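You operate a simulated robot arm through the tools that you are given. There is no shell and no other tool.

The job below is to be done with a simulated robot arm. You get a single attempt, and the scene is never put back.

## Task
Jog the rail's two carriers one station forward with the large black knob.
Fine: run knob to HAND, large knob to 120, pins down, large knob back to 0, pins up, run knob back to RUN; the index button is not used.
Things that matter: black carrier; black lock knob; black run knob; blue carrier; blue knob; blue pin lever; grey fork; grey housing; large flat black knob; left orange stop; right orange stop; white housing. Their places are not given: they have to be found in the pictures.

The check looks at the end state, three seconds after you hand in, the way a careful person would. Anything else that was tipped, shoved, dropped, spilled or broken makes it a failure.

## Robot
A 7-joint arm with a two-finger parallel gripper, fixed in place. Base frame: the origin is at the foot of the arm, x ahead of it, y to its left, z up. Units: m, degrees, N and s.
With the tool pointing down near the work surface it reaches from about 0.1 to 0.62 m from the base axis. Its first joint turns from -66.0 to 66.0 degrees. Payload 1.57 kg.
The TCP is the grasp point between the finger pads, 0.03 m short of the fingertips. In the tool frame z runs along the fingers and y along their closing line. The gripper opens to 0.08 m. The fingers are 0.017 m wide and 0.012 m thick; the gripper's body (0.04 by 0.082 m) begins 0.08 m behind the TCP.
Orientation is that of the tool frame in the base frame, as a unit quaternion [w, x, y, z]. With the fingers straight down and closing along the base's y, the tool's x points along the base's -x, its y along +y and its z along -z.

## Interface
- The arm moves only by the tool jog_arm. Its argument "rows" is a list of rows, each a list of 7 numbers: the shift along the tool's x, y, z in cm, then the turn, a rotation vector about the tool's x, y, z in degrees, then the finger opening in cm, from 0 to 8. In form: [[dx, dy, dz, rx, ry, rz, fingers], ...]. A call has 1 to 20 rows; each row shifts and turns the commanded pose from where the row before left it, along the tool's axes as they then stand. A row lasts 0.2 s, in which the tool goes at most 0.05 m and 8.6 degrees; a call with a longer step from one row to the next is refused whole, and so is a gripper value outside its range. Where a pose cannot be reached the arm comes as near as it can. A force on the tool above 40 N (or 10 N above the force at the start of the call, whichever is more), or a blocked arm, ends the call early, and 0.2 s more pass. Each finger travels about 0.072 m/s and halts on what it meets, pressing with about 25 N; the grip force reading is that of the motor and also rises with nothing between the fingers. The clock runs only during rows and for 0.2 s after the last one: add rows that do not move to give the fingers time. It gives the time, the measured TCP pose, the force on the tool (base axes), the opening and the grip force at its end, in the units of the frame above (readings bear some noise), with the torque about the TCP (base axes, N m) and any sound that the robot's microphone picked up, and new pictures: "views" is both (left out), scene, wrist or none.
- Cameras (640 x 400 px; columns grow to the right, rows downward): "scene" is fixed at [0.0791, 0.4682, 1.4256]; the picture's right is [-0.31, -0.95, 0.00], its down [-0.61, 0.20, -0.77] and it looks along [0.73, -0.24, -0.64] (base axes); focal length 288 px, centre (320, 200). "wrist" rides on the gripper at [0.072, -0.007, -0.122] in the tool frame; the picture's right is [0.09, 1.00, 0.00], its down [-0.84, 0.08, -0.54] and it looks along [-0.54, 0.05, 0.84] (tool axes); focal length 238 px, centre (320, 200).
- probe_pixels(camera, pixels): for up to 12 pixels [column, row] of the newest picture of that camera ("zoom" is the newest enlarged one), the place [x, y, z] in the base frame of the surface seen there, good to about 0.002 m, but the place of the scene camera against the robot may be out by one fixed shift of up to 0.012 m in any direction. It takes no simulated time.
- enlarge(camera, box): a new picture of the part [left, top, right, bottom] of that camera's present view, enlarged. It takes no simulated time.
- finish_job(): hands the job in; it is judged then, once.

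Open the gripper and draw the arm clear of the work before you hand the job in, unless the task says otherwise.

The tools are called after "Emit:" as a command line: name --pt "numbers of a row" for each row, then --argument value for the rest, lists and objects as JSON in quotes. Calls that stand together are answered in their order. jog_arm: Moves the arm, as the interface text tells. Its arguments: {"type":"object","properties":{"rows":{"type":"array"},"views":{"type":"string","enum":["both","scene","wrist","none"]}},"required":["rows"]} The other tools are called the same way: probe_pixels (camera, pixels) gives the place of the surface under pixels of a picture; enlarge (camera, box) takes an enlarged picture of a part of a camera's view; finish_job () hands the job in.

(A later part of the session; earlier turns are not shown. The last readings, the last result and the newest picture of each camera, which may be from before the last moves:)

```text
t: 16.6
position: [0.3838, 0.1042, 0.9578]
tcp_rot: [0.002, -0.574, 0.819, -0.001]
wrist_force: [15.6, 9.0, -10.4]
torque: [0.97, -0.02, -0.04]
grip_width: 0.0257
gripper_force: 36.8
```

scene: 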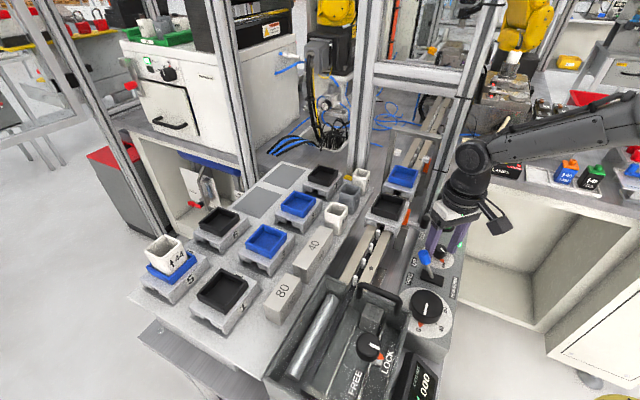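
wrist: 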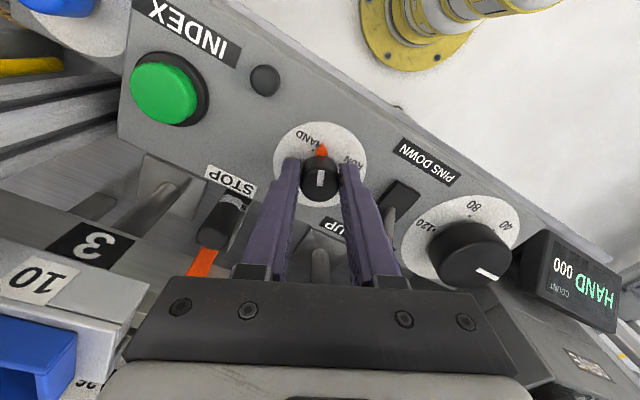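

The display now reads HAND and the green light went off; the pointer is near but not at the HAND mark. I'll trim toward +x/+y and turn another 25°.

Emit:
jog_arm --pt "-0.12 -0.12 0.05 0 0 0 1.5" --pt "0 0 0 0 0 -5 1.5" --pt "0 0 0 0 0 -5 1.5" --pt "0 0 0 0 0 -5 1.5" --pt "0 0 0 0 0 -5 1.5" --pt "0 0 0 0 0 -5 1.5" --pt "0 0 0 0 0 0 1.5" --views "wrist"

Emit:
enlarge --camera "wrist" --box '[270, 110, 370, 210]'

```text
t: 18.2
position: [0.3856, 0.1036, 0.9572]
tcp_rot: [0.0, 0.738, -0.675, 0.001]
wrist_force: [10.6, -5.2, 5.1]
torque: [-0.25, 0.12, -0.22]
grip_width: 0.0256
gripper_force: 36.7
```

wrist: 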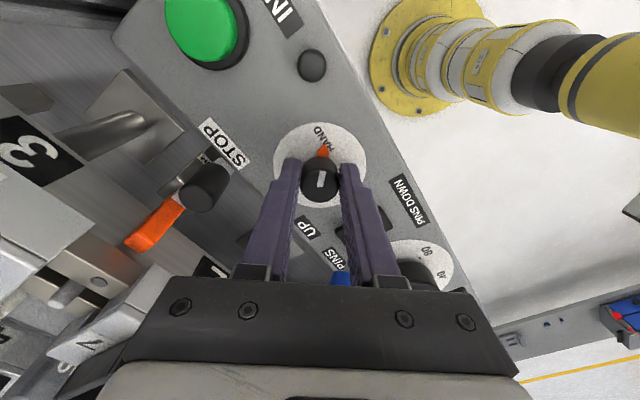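

```text
4.00 times, centred on (320, 160) of wrist
```

zoom: 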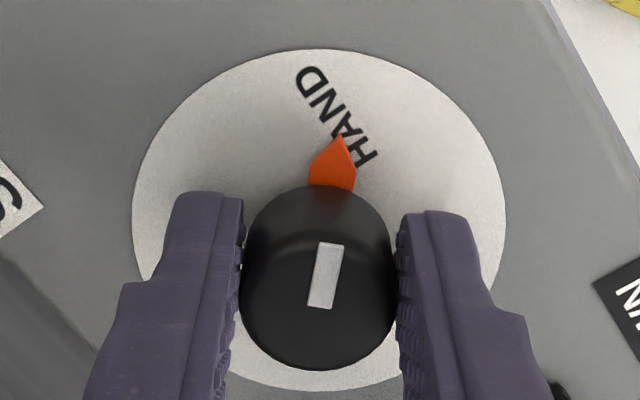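

The pointer is close to the HAND mark; the mark itself is just hidden at the pointer's left edge, suggesting a few degrees remain. I'll trim and turn another 8°, then compare.

Emit:
jog_arm --pt "0.04 -0.1 0 0 0 0 1.5" --pt "0 0 0 0 0 -4 1.5" --pt "0 0 0 0 0 -4 1.5" --pt "0 0 0 0 0 0 1.5" --views "wrist"

Emit:
enlarge --camera "wrist" --box '[270, 110, 370, 210]'

```text
t: 19.2
position: [0.3852, 0.105, 0.9572]
tcp_rot: [-0.001, 0.783, -0.622, -0.001]
wrist_force: [5.5, 1.8, 6.0]
torque: [0.46, 0.05, -0.49]
grip_width: 0.0254
gripper_force: 36.7
```

wrist: 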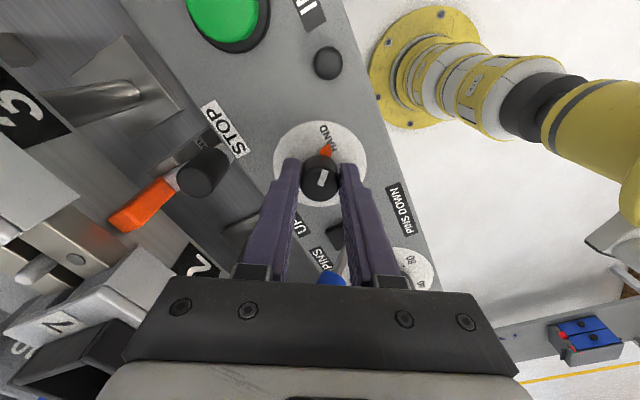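

```text
4.00 times, centred on (320, 160) of wrist
```

zoom: 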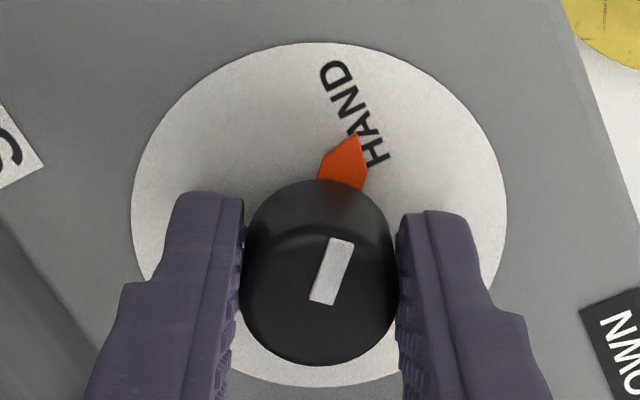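

The pointer slipped relative to the fingers and torque rose to -0.49 Nm: the knob is at its HAND end stop. I'll open the fingers and lift straight up.

Emit:
jog_arm --pt "0 0 0 0 0 3 2.6" --pt "0 0 0 0 0 0 5" --pt "0 0 0 0 0 0 5" --pt "0 0 -3 0 0 0 5" --pt "0 0 -4 0 0 0 5" --pt "0 0 -3 0 0 0 5" --pt "0 0 0 0 0 0 5" --views "both"

Emit:
enlarge --camera "wrist" --box '[270, 80, 390, 180]'

```text
t: 20.8
position: [0.3856, 0.1041, 1.0569]
tcp_rot: [0.0, 0.766, -0.643, 0.001]
wrist_force: [0.4, 0.2, -0.4]
torque: [0.01, -0.01, -0.01]
grip_width: 0.0501
gripper_force: 0.1
```

scene: 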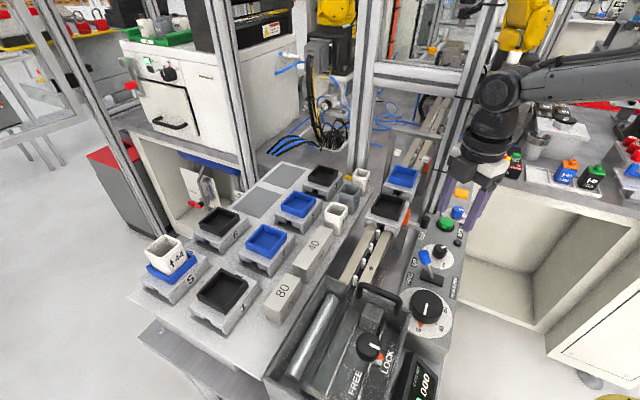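
wrist: 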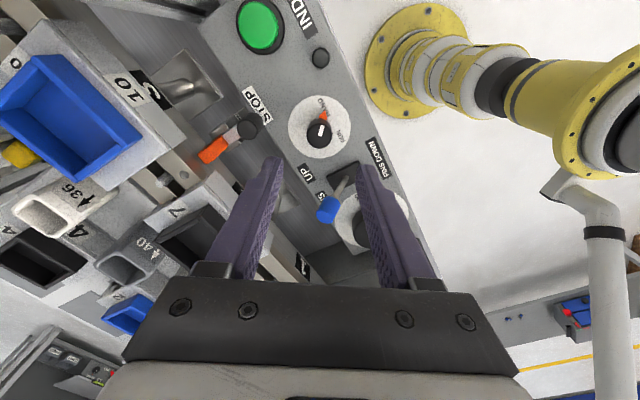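

```text
4.00 times, centred on (330, 130) of wrist
```

zoom: 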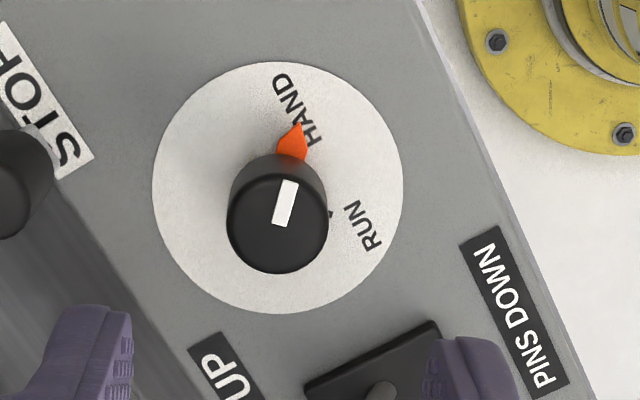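

HAND is set (pointer on HAND, RUN mark exposed). Next I'll move over the large knob at height and test that the tool can yaw to 180° there in free air.

Emit:
jog_arm --pt "-2.97 2.07 -1 0 0 0 8" --pt "-2.97 2.07 -1 0 0 0 8" --pt "-2.97 2.07 -1 0 0 0 8" --pt "-2.96 2.05 0 0 0 0 8" --pt "0 0 0 0 0 -8 8" --pt "0 0 0 0 0 -8 8" --pt "0 0 0 0 0 -8 8" --pt "0 0 0 0 0 -8 8" --pt "0 0 0 0 0 -8 8" --pt "0 0 0 0 0 -8 8" --pt "0 0 0 0 0 -8 8" --pt "0 0 0 0 0 -8 8" --pt "0 0 0 0 0 -8 8" --pt "0 0 0 0 0 -8 8" --pt "0 0 0 0 0 0 8" --views "both"

```text
t: 24.0
position: [0.2833, 0.2062, 1.0852]
tcp_rot: [0.0, 1.0, 0.002, 0.0]
wrist_force: [-0.5, -0.3, 0.0]
torque: [-0.05, -0.01, 0.0]
grip_width: 0.0803
gripper_force: 0.1
```

scene: 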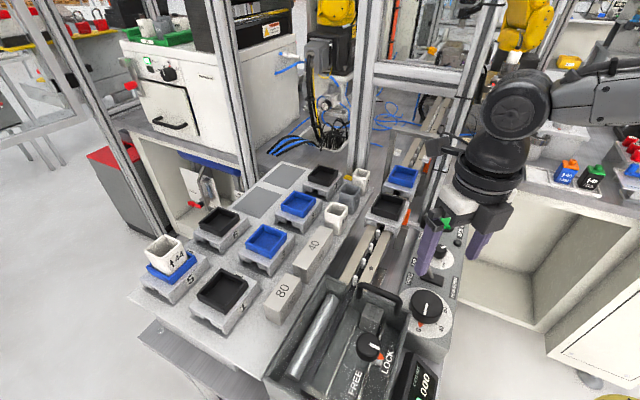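
wrist: 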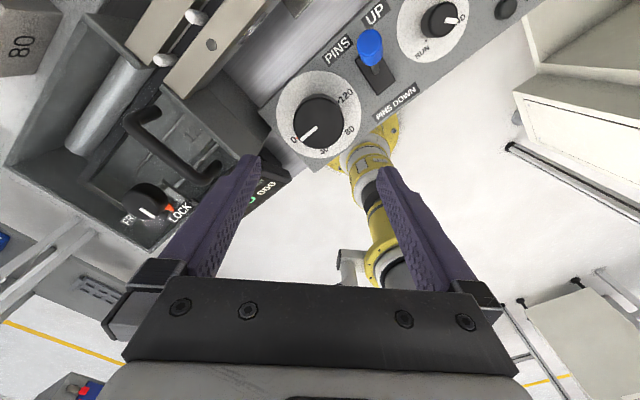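

Yaw 180° is reachable. I'll measure the large knob from this opposite view to cancel camera bias.

Emit:
enlarge --camera "wrist" --box '[260, 60, 380, 180]'

```text
3.33 times, centred on (320, 120) of wrist
```

zoom: 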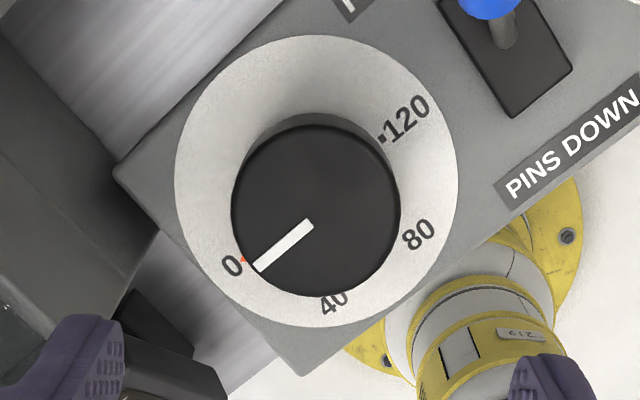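

Emit:
probe_pixels --camera "zoom" --pixels '[[178, 181], [457, 181], [317, 39], [317, 323], [237, 210], [396, 210], [316, 291], [316, 130], [381, 138], [316, 210], [233, 266], [244, 259]]'

```text
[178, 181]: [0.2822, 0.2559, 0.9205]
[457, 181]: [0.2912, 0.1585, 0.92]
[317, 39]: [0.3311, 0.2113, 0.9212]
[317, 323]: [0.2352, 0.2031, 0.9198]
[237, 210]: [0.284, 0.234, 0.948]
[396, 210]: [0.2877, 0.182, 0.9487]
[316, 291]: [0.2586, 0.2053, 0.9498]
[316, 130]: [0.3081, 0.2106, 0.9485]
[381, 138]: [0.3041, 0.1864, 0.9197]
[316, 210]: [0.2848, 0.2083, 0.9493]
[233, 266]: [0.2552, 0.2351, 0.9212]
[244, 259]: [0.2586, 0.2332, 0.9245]
```

Combining views, the large knob centre is ≈(0.2837,0.2072), Ø≈54 mm, 120 mark at 315°. I'll yaw back to about -5° so there is room for the full 180° turn.

Emit:
jog_arm --pt "0 0 0 0 0 8.5 8" --pt "0 0 0 0 0 8.5 8" --pt "0 0 0 0 0 8.5 8" --pt "0 0 0 0 0 8.5 8" --pt "0 0 0 0 0 8.5 8" --pt "0 0 0 0 0 8.5 8" --pt "0 0 0 0 0 8.5 8" --pt "0 0 0 0 0 8.5 8" --pt "0 0 0 0 0 8.5 8" --pt "0 0 0 0 0 8.5 8" --pt "0 0 0 0 0 8.5 8" --pt "0 0 0 0 0 8.5 8" --pt "0 0 0 0 0 8.5 8" --pt "0 0 0 0 0 8.5 8" --pt "0 0 0 0 0 8.5 8" --pt "0 0 0 0 0 8.5 8" --pt "0 0 0 0 0 8.5 8" --pt "0 0 0 0 0 8.5 8" --pt "0 0 0 0 0 8.5 8" --pt "0 0 0 0 0 8.5 8" --views "none"

Emit:
jog_arm --pt "0 0 0 0 0 7.5 8" --pt "0 0 0 0 0 7.5 8" --pt "0 0 0 0 0 0 8" --pt "0 0 0 0 0 0 8" --views "both"

```text
t: 28.2
position: [0.2836, 0.2065, 1.0851]
tcp_rot: [0.001, -0.086, 0.996, -0.001]
wrist_force: [-0.4, 0.4, -0.1]
torque: [-0.02, 0.0, 0.0]
grip_width: 0.0799
gripper_force: 0.0
```

```text
t: 29.2
position: [0.2842, 0.206, 1.086]
tcp_rot: [-0.001, 0.043, 0.999, 0.001]
wrist_force: [-0.1, 0.3, -0.2]
torque: [-0.03, -0.01, -0.03]
grip_width: 0.0799
gripper_force: 0.0
```

scene: 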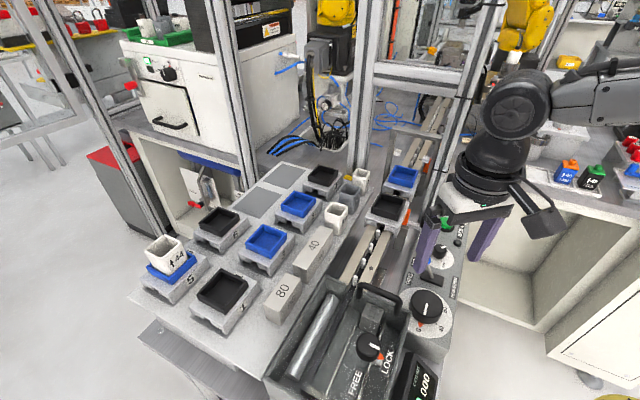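
wrist: 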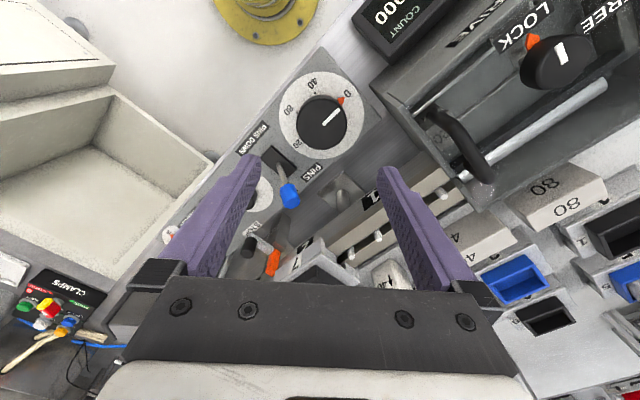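

The gripper is above the knob at yaw -5°. I'll probe the near edge of the drive box to be sure the +y finger clears it when lowered.

Emit:
probe_pixels --camera "wrist" --pixels '[[380, 95], [390, 110], [405, 130], [425, 150], [445, 178], [378, 120], [430, 115], [470, 150], [350, 55], [395, 30], [372, 100], [415, 165]]'

```text
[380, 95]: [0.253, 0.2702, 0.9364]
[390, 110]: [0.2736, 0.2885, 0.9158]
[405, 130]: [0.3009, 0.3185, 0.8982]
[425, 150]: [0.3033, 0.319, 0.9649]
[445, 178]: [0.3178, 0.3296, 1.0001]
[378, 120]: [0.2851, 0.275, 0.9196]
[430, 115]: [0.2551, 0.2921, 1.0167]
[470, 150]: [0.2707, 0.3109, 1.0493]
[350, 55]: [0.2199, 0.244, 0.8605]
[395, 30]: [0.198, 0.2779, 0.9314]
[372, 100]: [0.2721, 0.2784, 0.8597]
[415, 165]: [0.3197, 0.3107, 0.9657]
```

The drive box wall is at least 2.5 cm clear of the finger. I'll descend around the large knob with the fingers at 7 cm.

Emit:
jog_arm --pt "0 0.08 3 0 0 0 7" --pt "0 0 3 0 0 0 7" --pt "0 0 3 0 0 0 7" --pt "0 0 2.5 0 0 0 7" --pt "0 0 1.3 0 0 0 7" --pt "0 0 0 0 0 0 7" --pt "0 0 0 0 0 0 7" --views "both"

```text
t: 30.8
position: [0.2833, 0.2064, 0.958]
tcp_rot: [0.0, 0.043, 0.999, 0.0]
wrist_force: [0.3, 0.0, 0.2]
torque: [-0.01, -0.01, 0.03]
grip_width: 0.0702
gripper_force: 0.2
```

scene: 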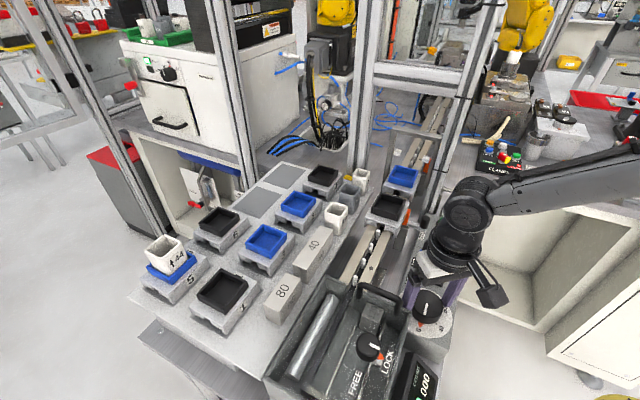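
wrist: 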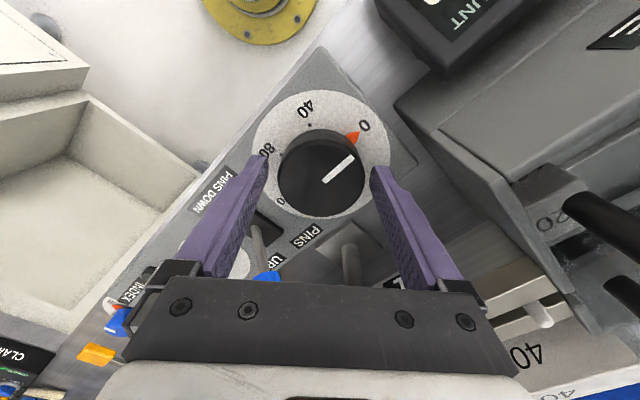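

The knob sits between the fingers (wrist (322,180)), no contact force. I'll close on it.

Emit:
jog_arm --pt "0 0 0 0 0 0 5.8" --pt "0 0 0 0 0 0 5" --pt "0 0 0 0 0 0 4" --pt "0 0 0 0 0 0 4" --views "none"

```text
t: 31.8
position: [0.2843, 0.2081, 0.9583]
tcp_rot: [0.001, 0.043, 0.999, 0.001]
wrist_force: [-0.3, 11.7, -4.1]
torque: [-0.01, -0.08, 0.0]
grip_width: 0.0554
gripper_force: 45.2
```

Gripped at 55.4 mm with +11.7 N in y, so I'll shift +1.2 mm in y and begin turning CCW 30°.

Emit:
jog_arm --pt "0 0.12 0 0 0 0 4" --pt "0 0 0 0 0 -5 4" --pt "0 0 0 0 0 -5 4" --pt "0 0 0 0 0 -5 4" --pt "0 0 0 0 0 -5 4" --pt "0 0 0 0 0 -5 4" --pt "0 0 0 0 0 -5 4" --pt "0 0 0 0 0 0 4" --views "both"

```text
t: 33.6
position: [0.2847, 0.2077, 0.9588]
tcp_rot: [0.0, -0.217, 0.976, 0.0]
wrist_force: [2.4, -7.4, 7.3]
torque: [-0.03, 0.42, -0.04]
grip_width: 0.0553
gripper_force: 44.6
```

scene: 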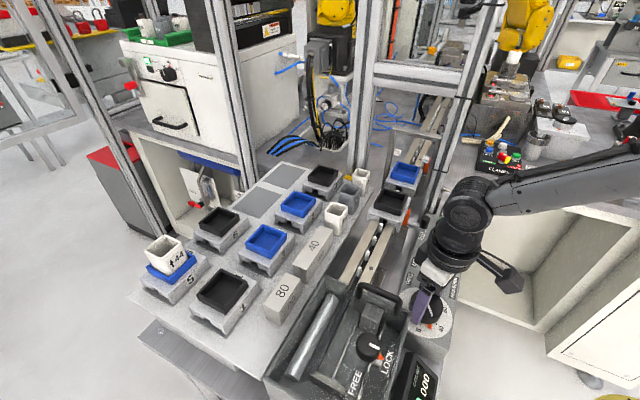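
wrist: 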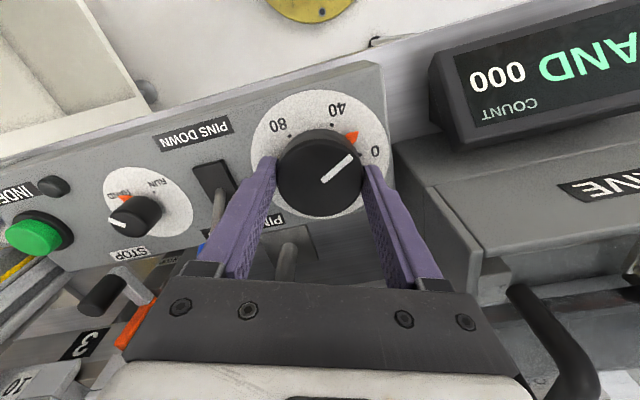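

The knob turns and the carriers advance smoothly with small side force. I'll continue another 40° with a small trim.

Emit:
jog_arm --pt "0.03 -0.05 0 0 0 -5 4" --pt "0 0 0 0 0 -5 4" --pt "0 0 0 0 0 -5 4" --pt "0 0 0 0 0 -5 4" --pt "0 0 0 0 0 -5 4" --pt "0 0 0 0 0 -5 4" --pt "0 0 0 0 0 -5 4" --pt "0 0 0 0 0 -5 4" --pt "0 0 0 0 0 0 4" --views "both"

```text
t: 35.6
position: [0.2846, 0.2084, 0.9592]
tcp_rot: [0.001, -0.538, 0.843, 0.001]
wrist_force: [3.7, -5.1, 8.9]
torque: [0.81, 0.22, -0.07]
grip_width: 0.0554
gripper_force: 45.2
```

scene: 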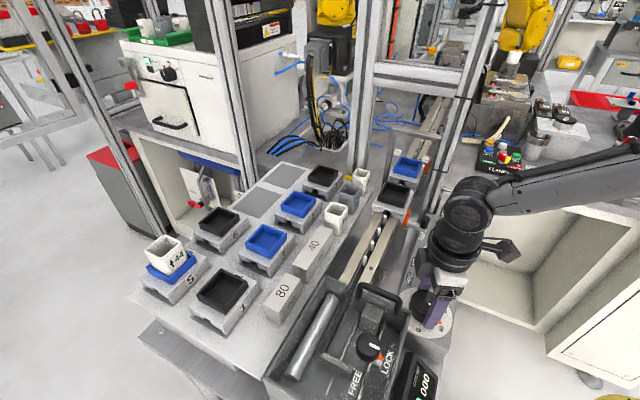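
wrist: 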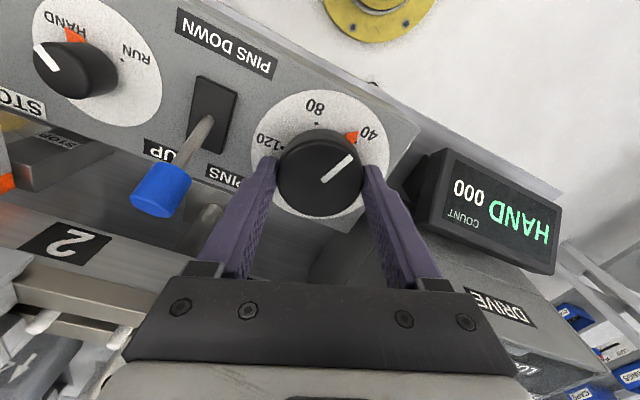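

The pointer is just past 40 and both carriers moved forward. I'll check a zoom of the rail for any snag at the orange stop before going on.

Emit:
enlarge --camera "scene" --box '[360, 130, 440, 240]'

```text
3.64 times, centred on (400, 185) of scene
```

zoom: 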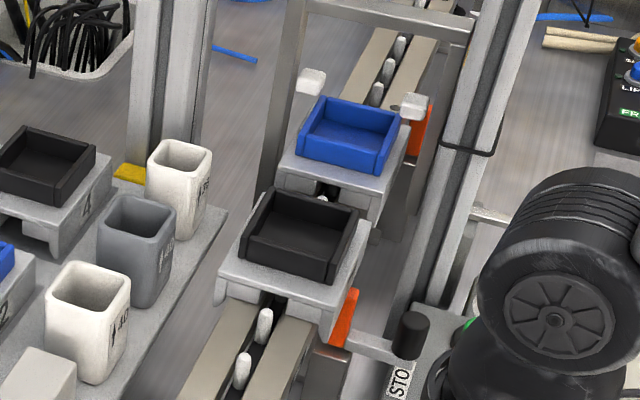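

Both carriers move together and pass the stop freely. I'll continue 50°.

Emit:
jog_arm --pt "0.04 -0.05 0 0 0 -5 4" --pt "0 0 0 0 0 -5 4" --pt "0 0 0 0 0 -5 4" --pt "0 0 0 0 0 -5 4" --pt "0 0 0 0 0 -5 4" --pt "0 0 0 0 0 -5 4" --pt "0 0 0 0 0 -5 4" --pt "0 0 0 0 0 -5 4" --pt "0 0 0 0 0 -5 4" --pt "0 0 0 0 0 -5 4" --pt "0 0 0 0 0 0 4" --views "both"

Emit:
enlarge --camera "scene" --box '[360, 130, 440, 240]'

```text
t: 38.0
position: [0.2851, 0.208, 0.9587]
tcp_rot: [-0.001, 0.844, -0.536, 0.0]
wrist_force: [2.3, 11.5, 2.3]
torque: [0.95, 0.52, -0.01]
grip_width: 0.0555
gripper_force: 44.5
```

scene: 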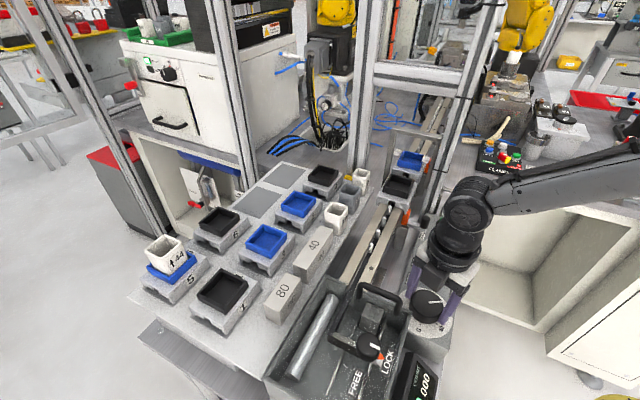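
wrist: 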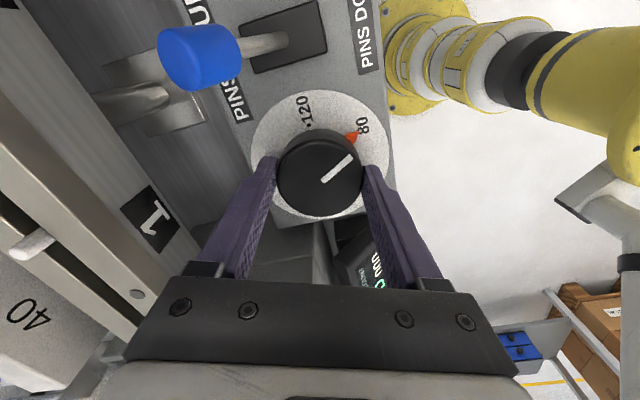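

```text
3.64 times, centred on (400, 185) of scene
```

zoom: 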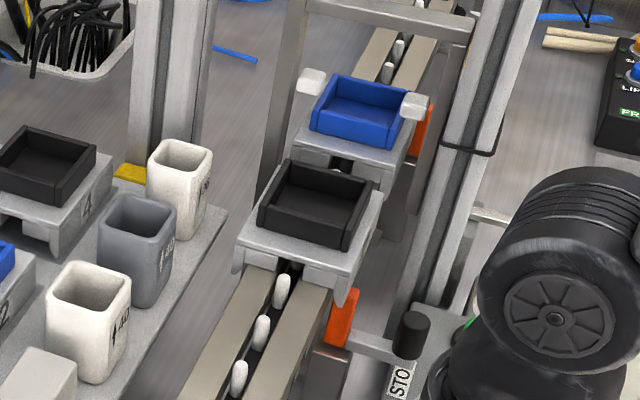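

The pointer is at 80 and everything moves freely. I'll trim for the +11 N y load and continue 50°.

Emit:
jog_arm --pt "-0.07 -0.03 0 0 0 -5 4" --pt "0 0 0 0 0 -5 4" --pt "0 0 0 0 0 -5 4" --pt "0 0 0 0 0 -5 4" --pt "0 0 0 0 0 -5 4" --pt "0 0 0 0 0 -5 4" --pt "0 0 0 0 0 -5 4" --pt "0 0 0 0 0 -5 4" --pt "0 0 0 0 0 -5 4" --pt "0 0 0 0 0 -5 4" --pt "0 0 0 0 0 0 4" --views "both"

Emit:
enlarge --camera "wrist" --box '[240, 70, 400, 230]'

```text
t: 40.4
position: [0.2836, 0.208, 0.9587]
tcp_rot: [-0.001, 0.992, -0.13, 0.001]
wrist_force: [10.0, -1.2, 14.7]
torque: [-0.44, 0.57, -0.04]
grip_width: 0.0554
gripper_force: 44.9
```

scene: 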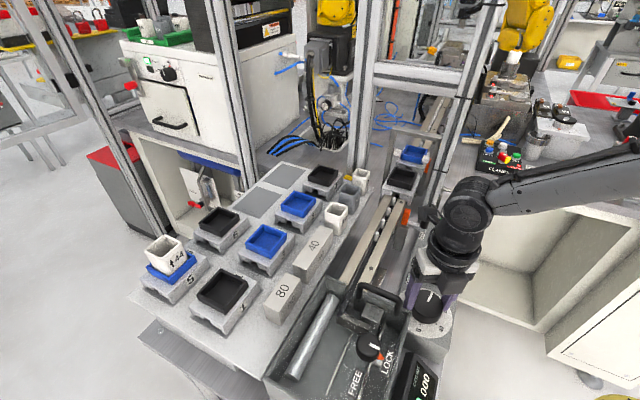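
wrist: 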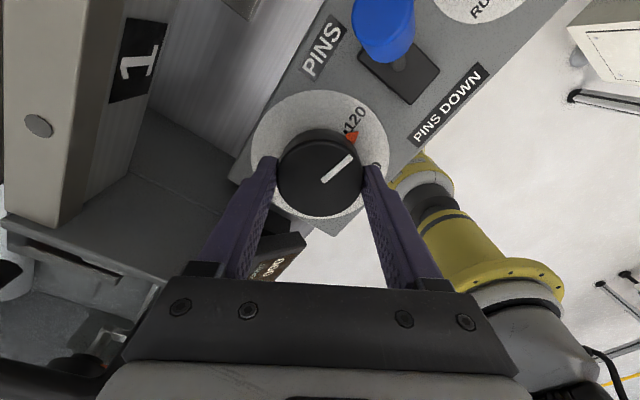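

```text
2.50 times, centred on (320, 150) of wrist
```

zoom: 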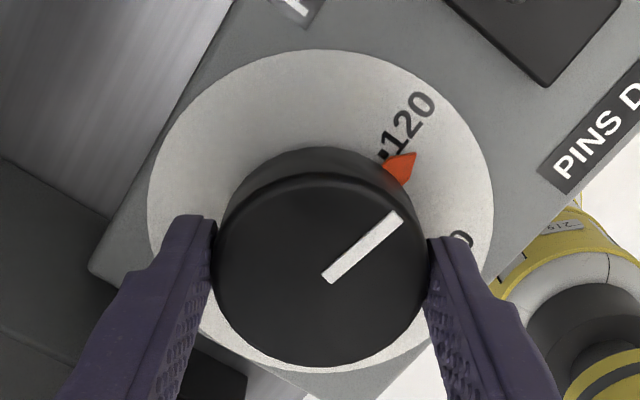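

The pointer is about 10° short of the 120 mark (zoom (383,155)). I'll trim and turn 10° more.

Emit:
jog_arm --pt "0.08 -0.02 -0.08 0 0 0 4" --pt "0 0 0 0 0 -5 4" --pt "0 0 0 0 0 -5 4" --pt "0 0 0 0 0 0 4" --views "wrist"

Emit:
enlarge --camera "wrist" --box '[240, 70, 400, 230]'

```text
t: 41.4
position: [0.2853, 0.2085, 0.9569]
tcp_rot: [0.0, 0.999, -0.043, -0.001]
wrist_force: [4.5, -0.5, -0.3]
torque: [0.69, -0.93, -0.03]
grip_width: 0.0551
gripper_force: 44.9
```

wrist: 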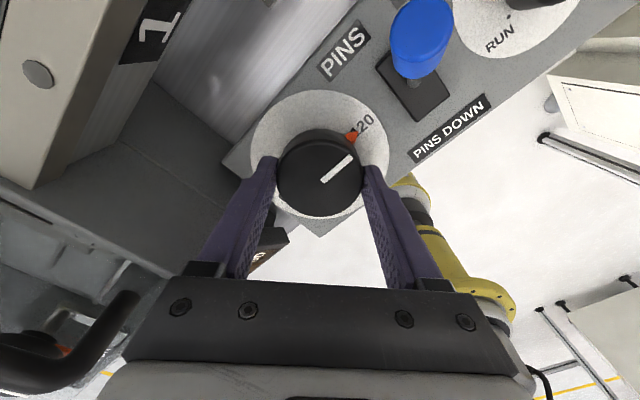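

```text
2.50 times, centred on (320, 150) of wrist
```

zoom: 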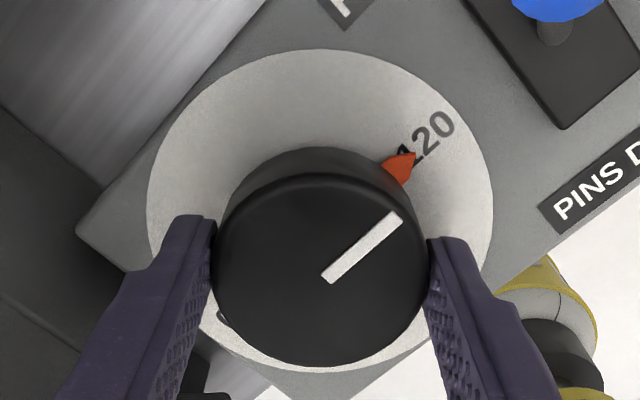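

The pointer nearly covers the 120 mark and torque is still low. I'll turn 3° more to reach the mark or the stop.

Emit:
jog_arm --pt "0 0 0 0 0 -1.5 4" --pt "0 0 0 0 0 -1.5 4" --pt "0 0 0 0 0 0 4" --views "both"

Emit:
enlarge --camera "wrist" --box '[280, 90, 400, 210]'

Emit:
enlarge --camera "scene" --box '[360, 130, 440, 240]'

```text
t: 42.2
position: [0.284, 0.2072, 0.9593]
tcp_rot: [0.0, 1.0, -0.017, -0.001]
wrist_force: [0.8, 3.4, -4.4]
torque: [0.84, 0.22, -1.03]
grip_width: 0.0556
gripper_force: 44.6
```

scene: 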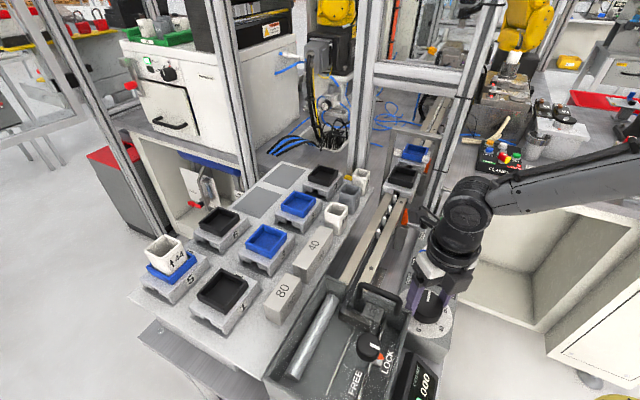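
wrist: 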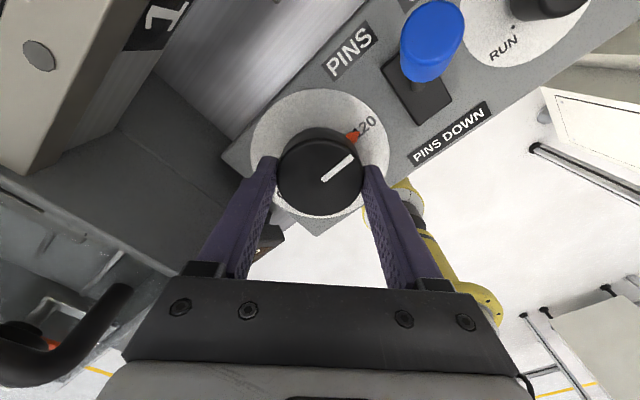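

```text
3.33 times, centred on (340, 150) of wrist
```

zoom: 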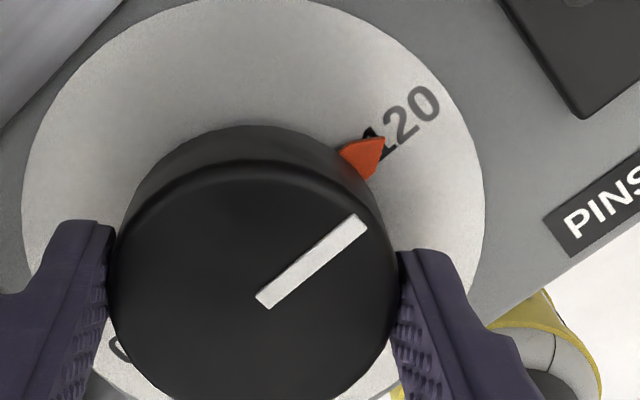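

```text
3.64 times, centred on (400, 185) of scene
```

zoom: 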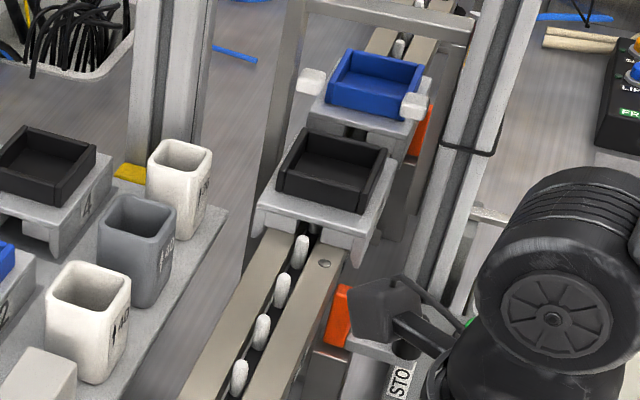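

Torque about z reached -1.03 Nm: the knob is on its 120 stop, with both carriers one station ahead. I'll release, lift, yaw to 135° and move above the pins lever.

Emit:
jog_arm --pt "0 0 0 0 0 1 5.6" --pt "0 0 0 0 0 0 7" --pt "0 0 0 0 0 0 7" --pt "0 0 -2 0 0 0 7" --pt "0 0 -4 0 0 0 7" --pt "0 0 -4 0 0 0 7" --pt "0 0 -2 0 0 0 7" --pt "0 0 0 0 0 7 7" --pt "0 0 0 0 0 7 6" --pt "0 0 0 0 0 7 5" --pt "0 0 0 0 0 7 5" --pt "0 0 0 0 0 7 5" --pt "0 0 0 0 0 7 5" --pt "3.7 -0.8 0 0 0 0 5" --pt "3.77 -0.87 0 0 0 0 5" --pt "0 0 0 0 0 0 5" --pt "0 0 0 0 0 0 5" --views "both"

```text
t: 45.8
position: [0.3502, 0.1673, 1.0786]
tcp_rot: [0.0, 0.924, -0.383, 0.0]
wrist_force: [0.1, -0.4, -0.8]
torque: [-0.01, 0.0, 0.02]
grip_width: 0.0499
gripper_force: 0.1
```

scene: 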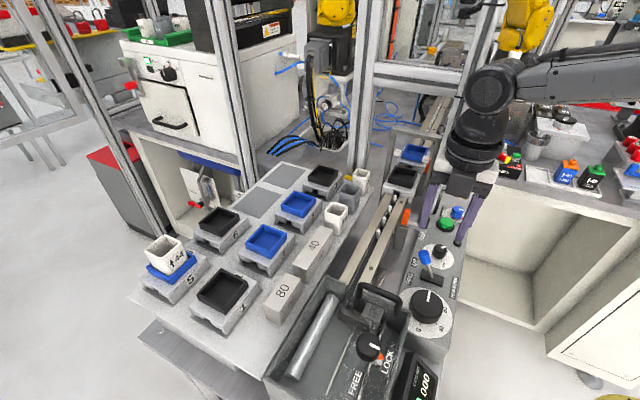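
wrist: 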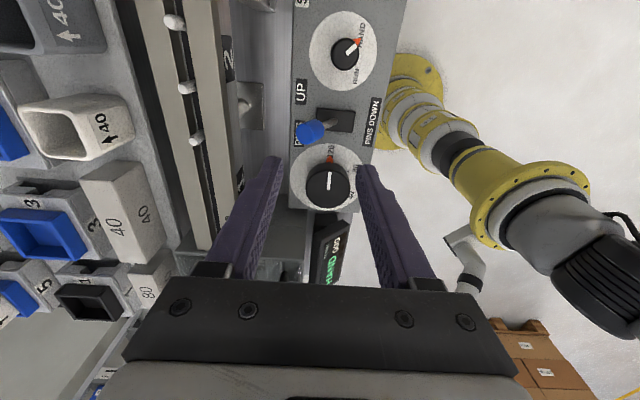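

The knob stayed at 120 and the lever is at wrist (308,131). I'll probe the lever and slot from here.

Emit:
enlarge --camera "wrist" --box '[280, 80, 400, 180]'

Emit:
probe_pixels --camera "wrist" --pixels '[[300, 131], [308, 131], [318, 130], [328, 126], [333, 122], [345, 120], [345, 130], [318, 112], [302, 124], [302, 138], [355, 112], [320, 128]]'

```text
4.00 times, centred on (340, 130) of wrist
```

zoom: 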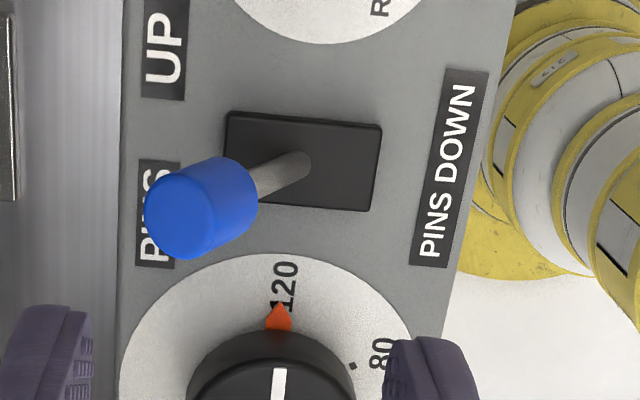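

```text
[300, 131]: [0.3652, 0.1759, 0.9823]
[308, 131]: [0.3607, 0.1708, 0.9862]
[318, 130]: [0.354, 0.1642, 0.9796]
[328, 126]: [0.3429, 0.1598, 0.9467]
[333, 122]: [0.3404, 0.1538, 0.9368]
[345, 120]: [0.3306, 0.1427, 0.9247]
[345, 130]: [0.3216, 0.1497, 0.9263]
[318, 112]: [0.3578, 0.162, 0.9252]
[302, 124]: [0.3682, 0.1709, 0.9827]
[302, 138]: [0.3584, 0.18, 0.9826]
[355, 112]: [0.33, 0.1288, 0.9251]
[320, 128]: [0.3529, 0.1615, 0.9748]
```

The lever grip centre is about s=0.374 (x≈0.357,y≈0.172), leaning to the rail side, pivot at slot centre. I'll shift slightly, open to 5.5 cm and descend to straddle it.

Emit:
jog_arm --pt "0.2 -0.8 1 0 0 0 5.5" --pt "0 0 2.5 0 0 0 5.5" --pt "0 0 2.5 0 0 0 5.5" --pt "0 0 2 0 0 0 5.5" --pt "0 0 1.3 0 0 0 5.5" --pt "0 0 0 0 0 0 5.5" --pt "0 0 0 0 0 0 5.5" --views "both"

```text
t: 47.4
position: [0.3565, 0.172, 0.9854]
tcp_rot: [0.0, 0.924, -0.382, 0.0]
wrist_force: [-0.6, 0.3, 0.0]
torque: [0.01, -0.01, -0.02]
grip_width: 0.0547
gripper_force: 0.1
```

scene: 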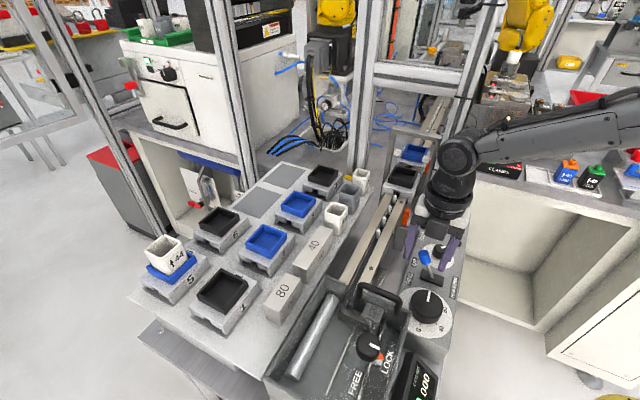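
wrist: 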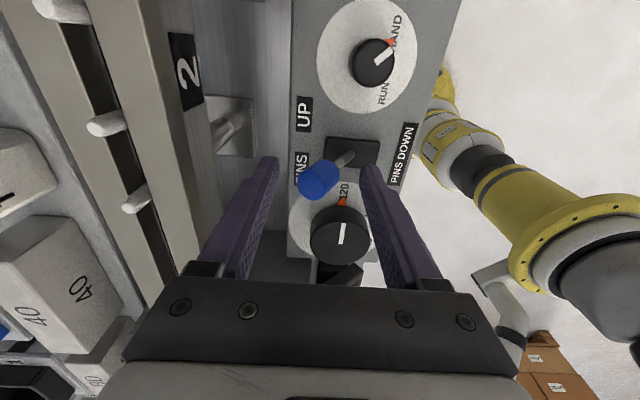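

The blue grip is between the fingertips (wrist (320,180)). I'll push toward PINS DOWN (tool +y) in small steps.

Emit:
jog_arm --pt "0 0.8 0 0 0 0 5.5" --pt "0 0.8 0 0 0 0 5.5" --pt "0 0.8 0 0 0 0 5.5" --pt "0 0.8 0 0 0 0 5.5" --pt "0 0.8 0 0 0 0 5.5" --pt "0 0 0 0 0 0 5.5" --views "wrist"

```text
t: 48.8
position: [0.3287, 0.1428, 0.9857]
tcp_rot: [0.001, 0.924, -0.382, 0.0]
wrist_force: [-0.5, 0.0, 0.2]
torque: [-0.05, 0.03, 0.01]
grip_width: 0.0549
gripper_force: 0.0
```

wrist: 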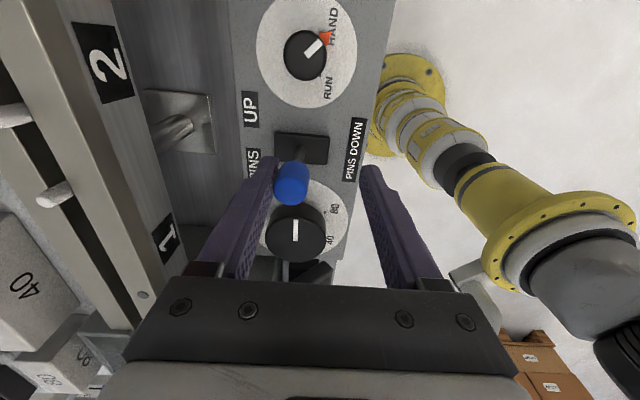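

The lever moves with the left finger, now about upright, low force. I'll push another 2.4 cm.

Emit:
jog_arm --pt "0 0.6 0 0 0 0 5.5" --pt "0 0.6 0 0 0 0 5.5" --pt "0 0.6 0 0 0 0 5.5" --pt "0 0.6 0 0 0 0 5.5" --pt "0 0 0 0 0 0 5.5" --views "both"

```text
t: 50.0
position: [0.3112, 0.1256, 0.9872]
tcp_rot: [0.0, 0.924, -0.382, 0.0]
wrist_force: [0.5, -0.8, -0.4]
torque: [0.01, 0.02, 0.0]
grip_width: 0.0546
gripper_force: 0.1
```

scene: 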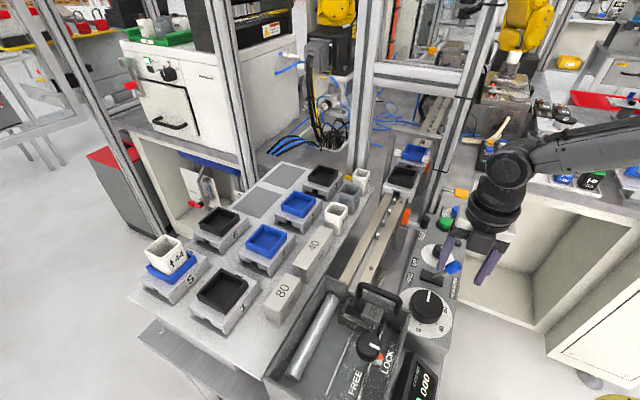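
wrist: 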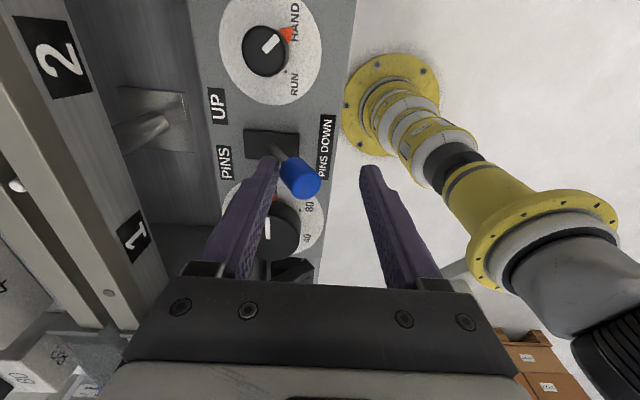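

The lever has gone over to the PINS DOWN side. I'll check the rail and lever in zooms.

Emit:
enlarge --camera "scene" --box '[350, 170, 450, 290]'

Emit:
enlarge --camera "wrist" --box '[200, 80, 360, 220]'

```text
3.33 times, centred on (400, 230) of scene
```

zoom: 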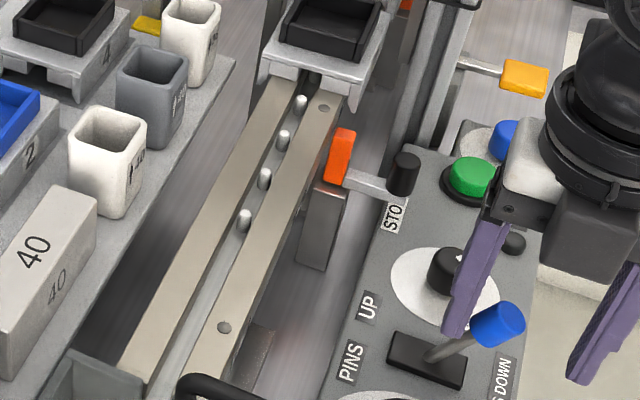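

```text
2.86 times, centred on (280, 150) of wrist
```

zoom: 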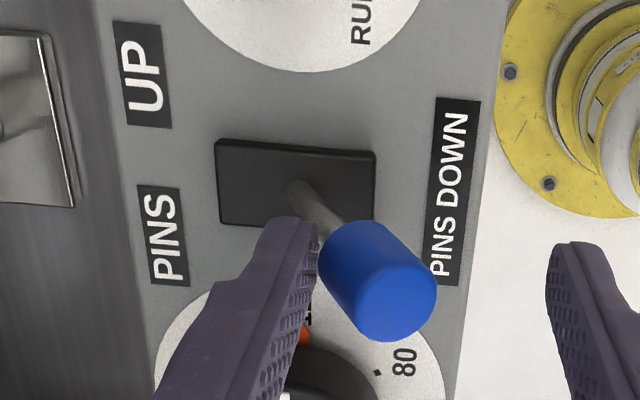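

Pins are lowered between the beams and the lever tip leans to PINS DOWN. I'll nudge 6 mm more to make sure the lever is fully home, watching the force.

Emit:
jog_arm --pt "0 0.3 0 0 0 0 5.5" --pt "0 0.3 0 0 0 0 5.5" --pt "0 0 0 0 0 0 5.5" --views "wrist"

```text
t: 50.8
position: [0.3085, 0.1226, 0.9874]
tcp_rot: [-0.001, 0.924, -0.383, 0.0]
wrist_force: [6.4, 5.3, -1.9]
torque: [0.07, -0.14, -0.01]
grip_width: 0.0627
gripper_force: 4.4
```

wrist: 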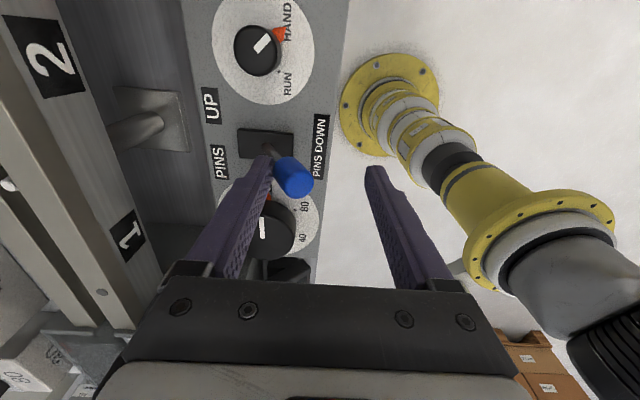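

Contact force rose (~8 N) and the finger yielded slightly, so the lever is on its DOWN stop. I'll back off, lift, and return above the large knob at yaw ~178°.

Emit:
jog_arm --pt "0 -0.8 0 0 0 0 5.5" --pt "0 0 -3 0 0 0 5.5" --pt "0 0 -3.5 0 0 0 5.5" --pt "0 0 -3 0 0 0 5.5" --pt "-3.87 -1.7 0 0 0 0 6" --pt "-3.87 -1.7 0 0 0 0 7" --pt "0 0 0 0 0 -7.2 7" --pt "0 0 0 0 0 -7.2 7" --pt "0 0 0 0 0 -7.2 7" --pt "0 0 0 0 0 -7.2 7" --pt "0 0 0 0 0 -7.2 7" --pt "0 0 0 0 0 -7 7" --pt "0 0 0 0 0 0 7" --pt "0 0 0 0 0 0 7" --views "both"

```text
t: 53.8
position: [0.282, 0.2061, 1.0807]
tcp_rot: [0.0, 1.0, -0.016, 0.0]
wrist_force: [-0.7, -0.9, -0.1]
torque: [-0.01, 0.02, -0.02]
grip_width: 0.0701
gripper_force: 0.1
```

scene: 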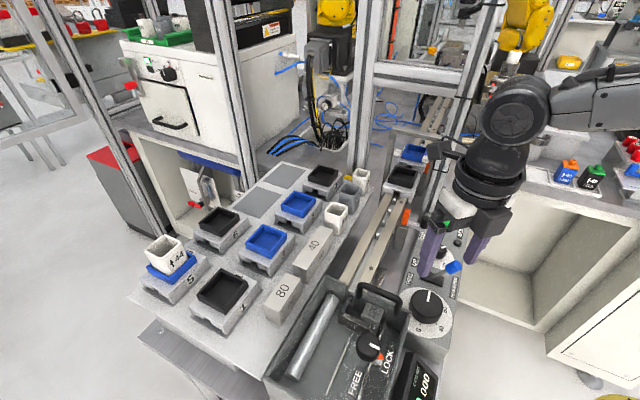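
wrist: 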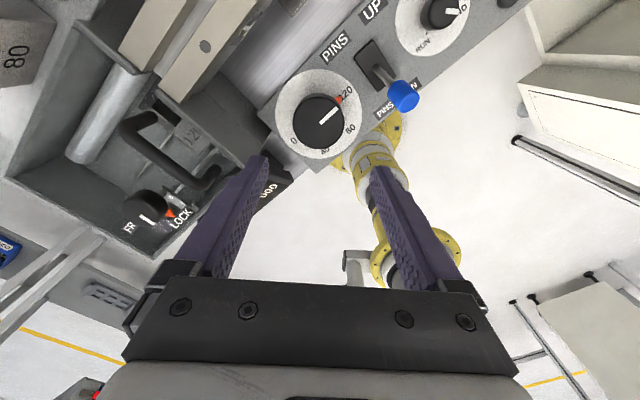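

Pointer still at 120, lever at DOWN. I'll centre on the knob (0.285,0.208), descend and grip.

Emit:
jog_arm --pt "0.27 -0.2 3 0 0 0 7" --pt "0 0 3 0 0 0 7" --pt "0 0 3 0 0 0 7" --pt "0 0 2 0 0 0 7" --pt "0 0 1.25 0 0 0 7" --pt "0 0 0 0 0 0 7" --pt "0 0 0 0 0 0 5.8" --pt "0 0 0 0 0 0 5" --pt "0 0 0 0 0 0 4" --pt "0 0 0 0 0 0 4" --views "wrist"

```text
t: 56.0
position: [0.2845, 0.2082, 0.9578]
tcp_rot: [0.0, 1.0, -0.017, 0.0]
wrist_force: [0.8, -1.9, -3.7]
torque: [0.4, -0.41, 0.01]
grip_width: 0.0556
gripper_force: 45.0
```

wrist: 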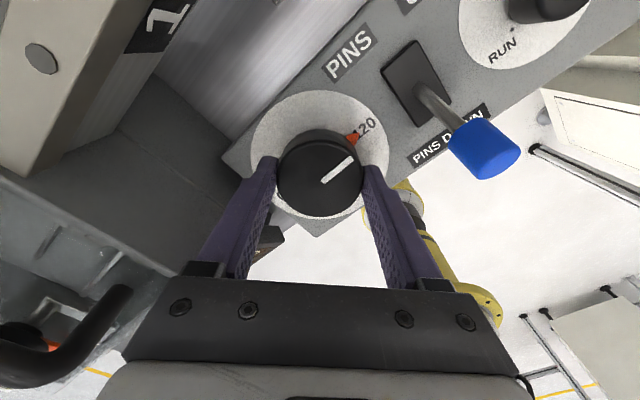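

Well-centred grip (55.6 mm, under 4 N). I'll turn clockwise (tool +z) 50° and check that the carriers stay put.

Emit:
jog_arm --pt "0 0 0 0 0 5 4" --pt "0 0 0 0 0 5 4" --pt "0 0 0 0 0 5 4" --pt "0 0 0 0 0 5 4" --pt "0 0 0 0 0 5 4" --pt "0 0 0 0 0 5 4" --pt "0 0 0 0 0 5 4" --pt "0 0 0 0 0 5 4" --pt "0 0 0 0 0 5 4" --pt "0 0 0 0 0 5 4" --pt "0 0 0 0 0 0 4" --views "both"

Emit:
enlarge --camera "scene" --box '[360, 130, 440, 240]'

```text
t: 58.4
position: [0.2851, 0.2072, 0.9586]
tcp_rot: [0.001, 0.898, -0.439, 0.0]
wrist_force: [-5.1, -8.7, 1.0]
torque: [0.02, -0.64, -0.01]
grip_width: 0.0553
gripper_force: 45.1
```

scene: 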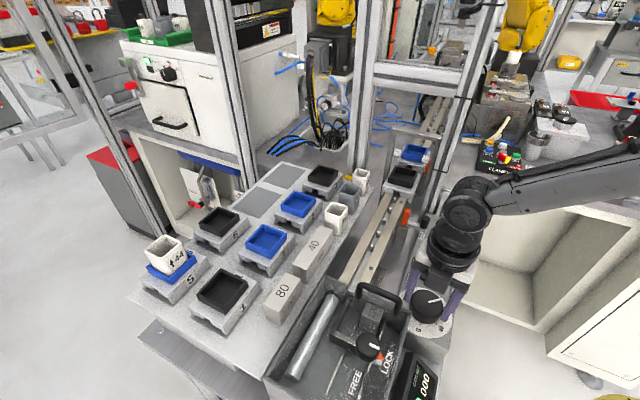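
wrist: 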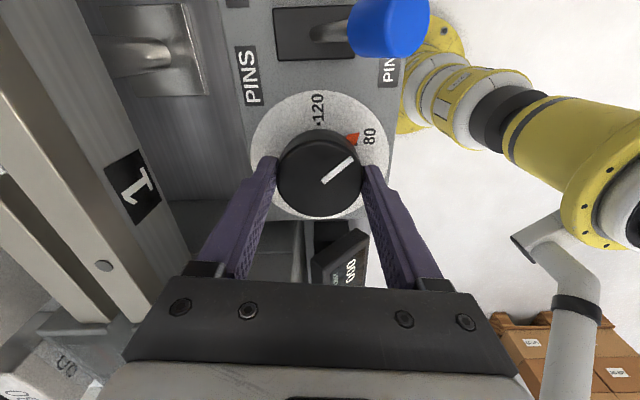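

```text
3.64 times, centred on (400, 185) of scene
```

zoom: 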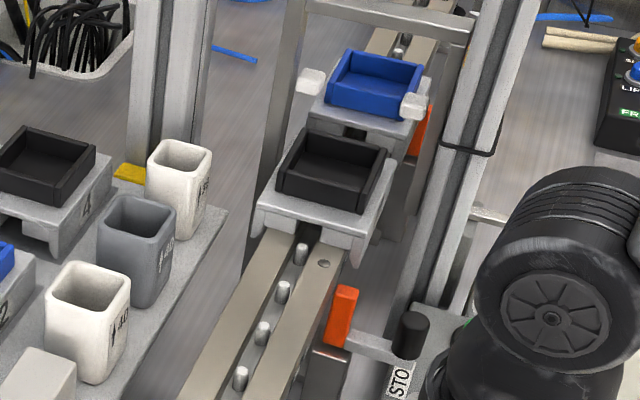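

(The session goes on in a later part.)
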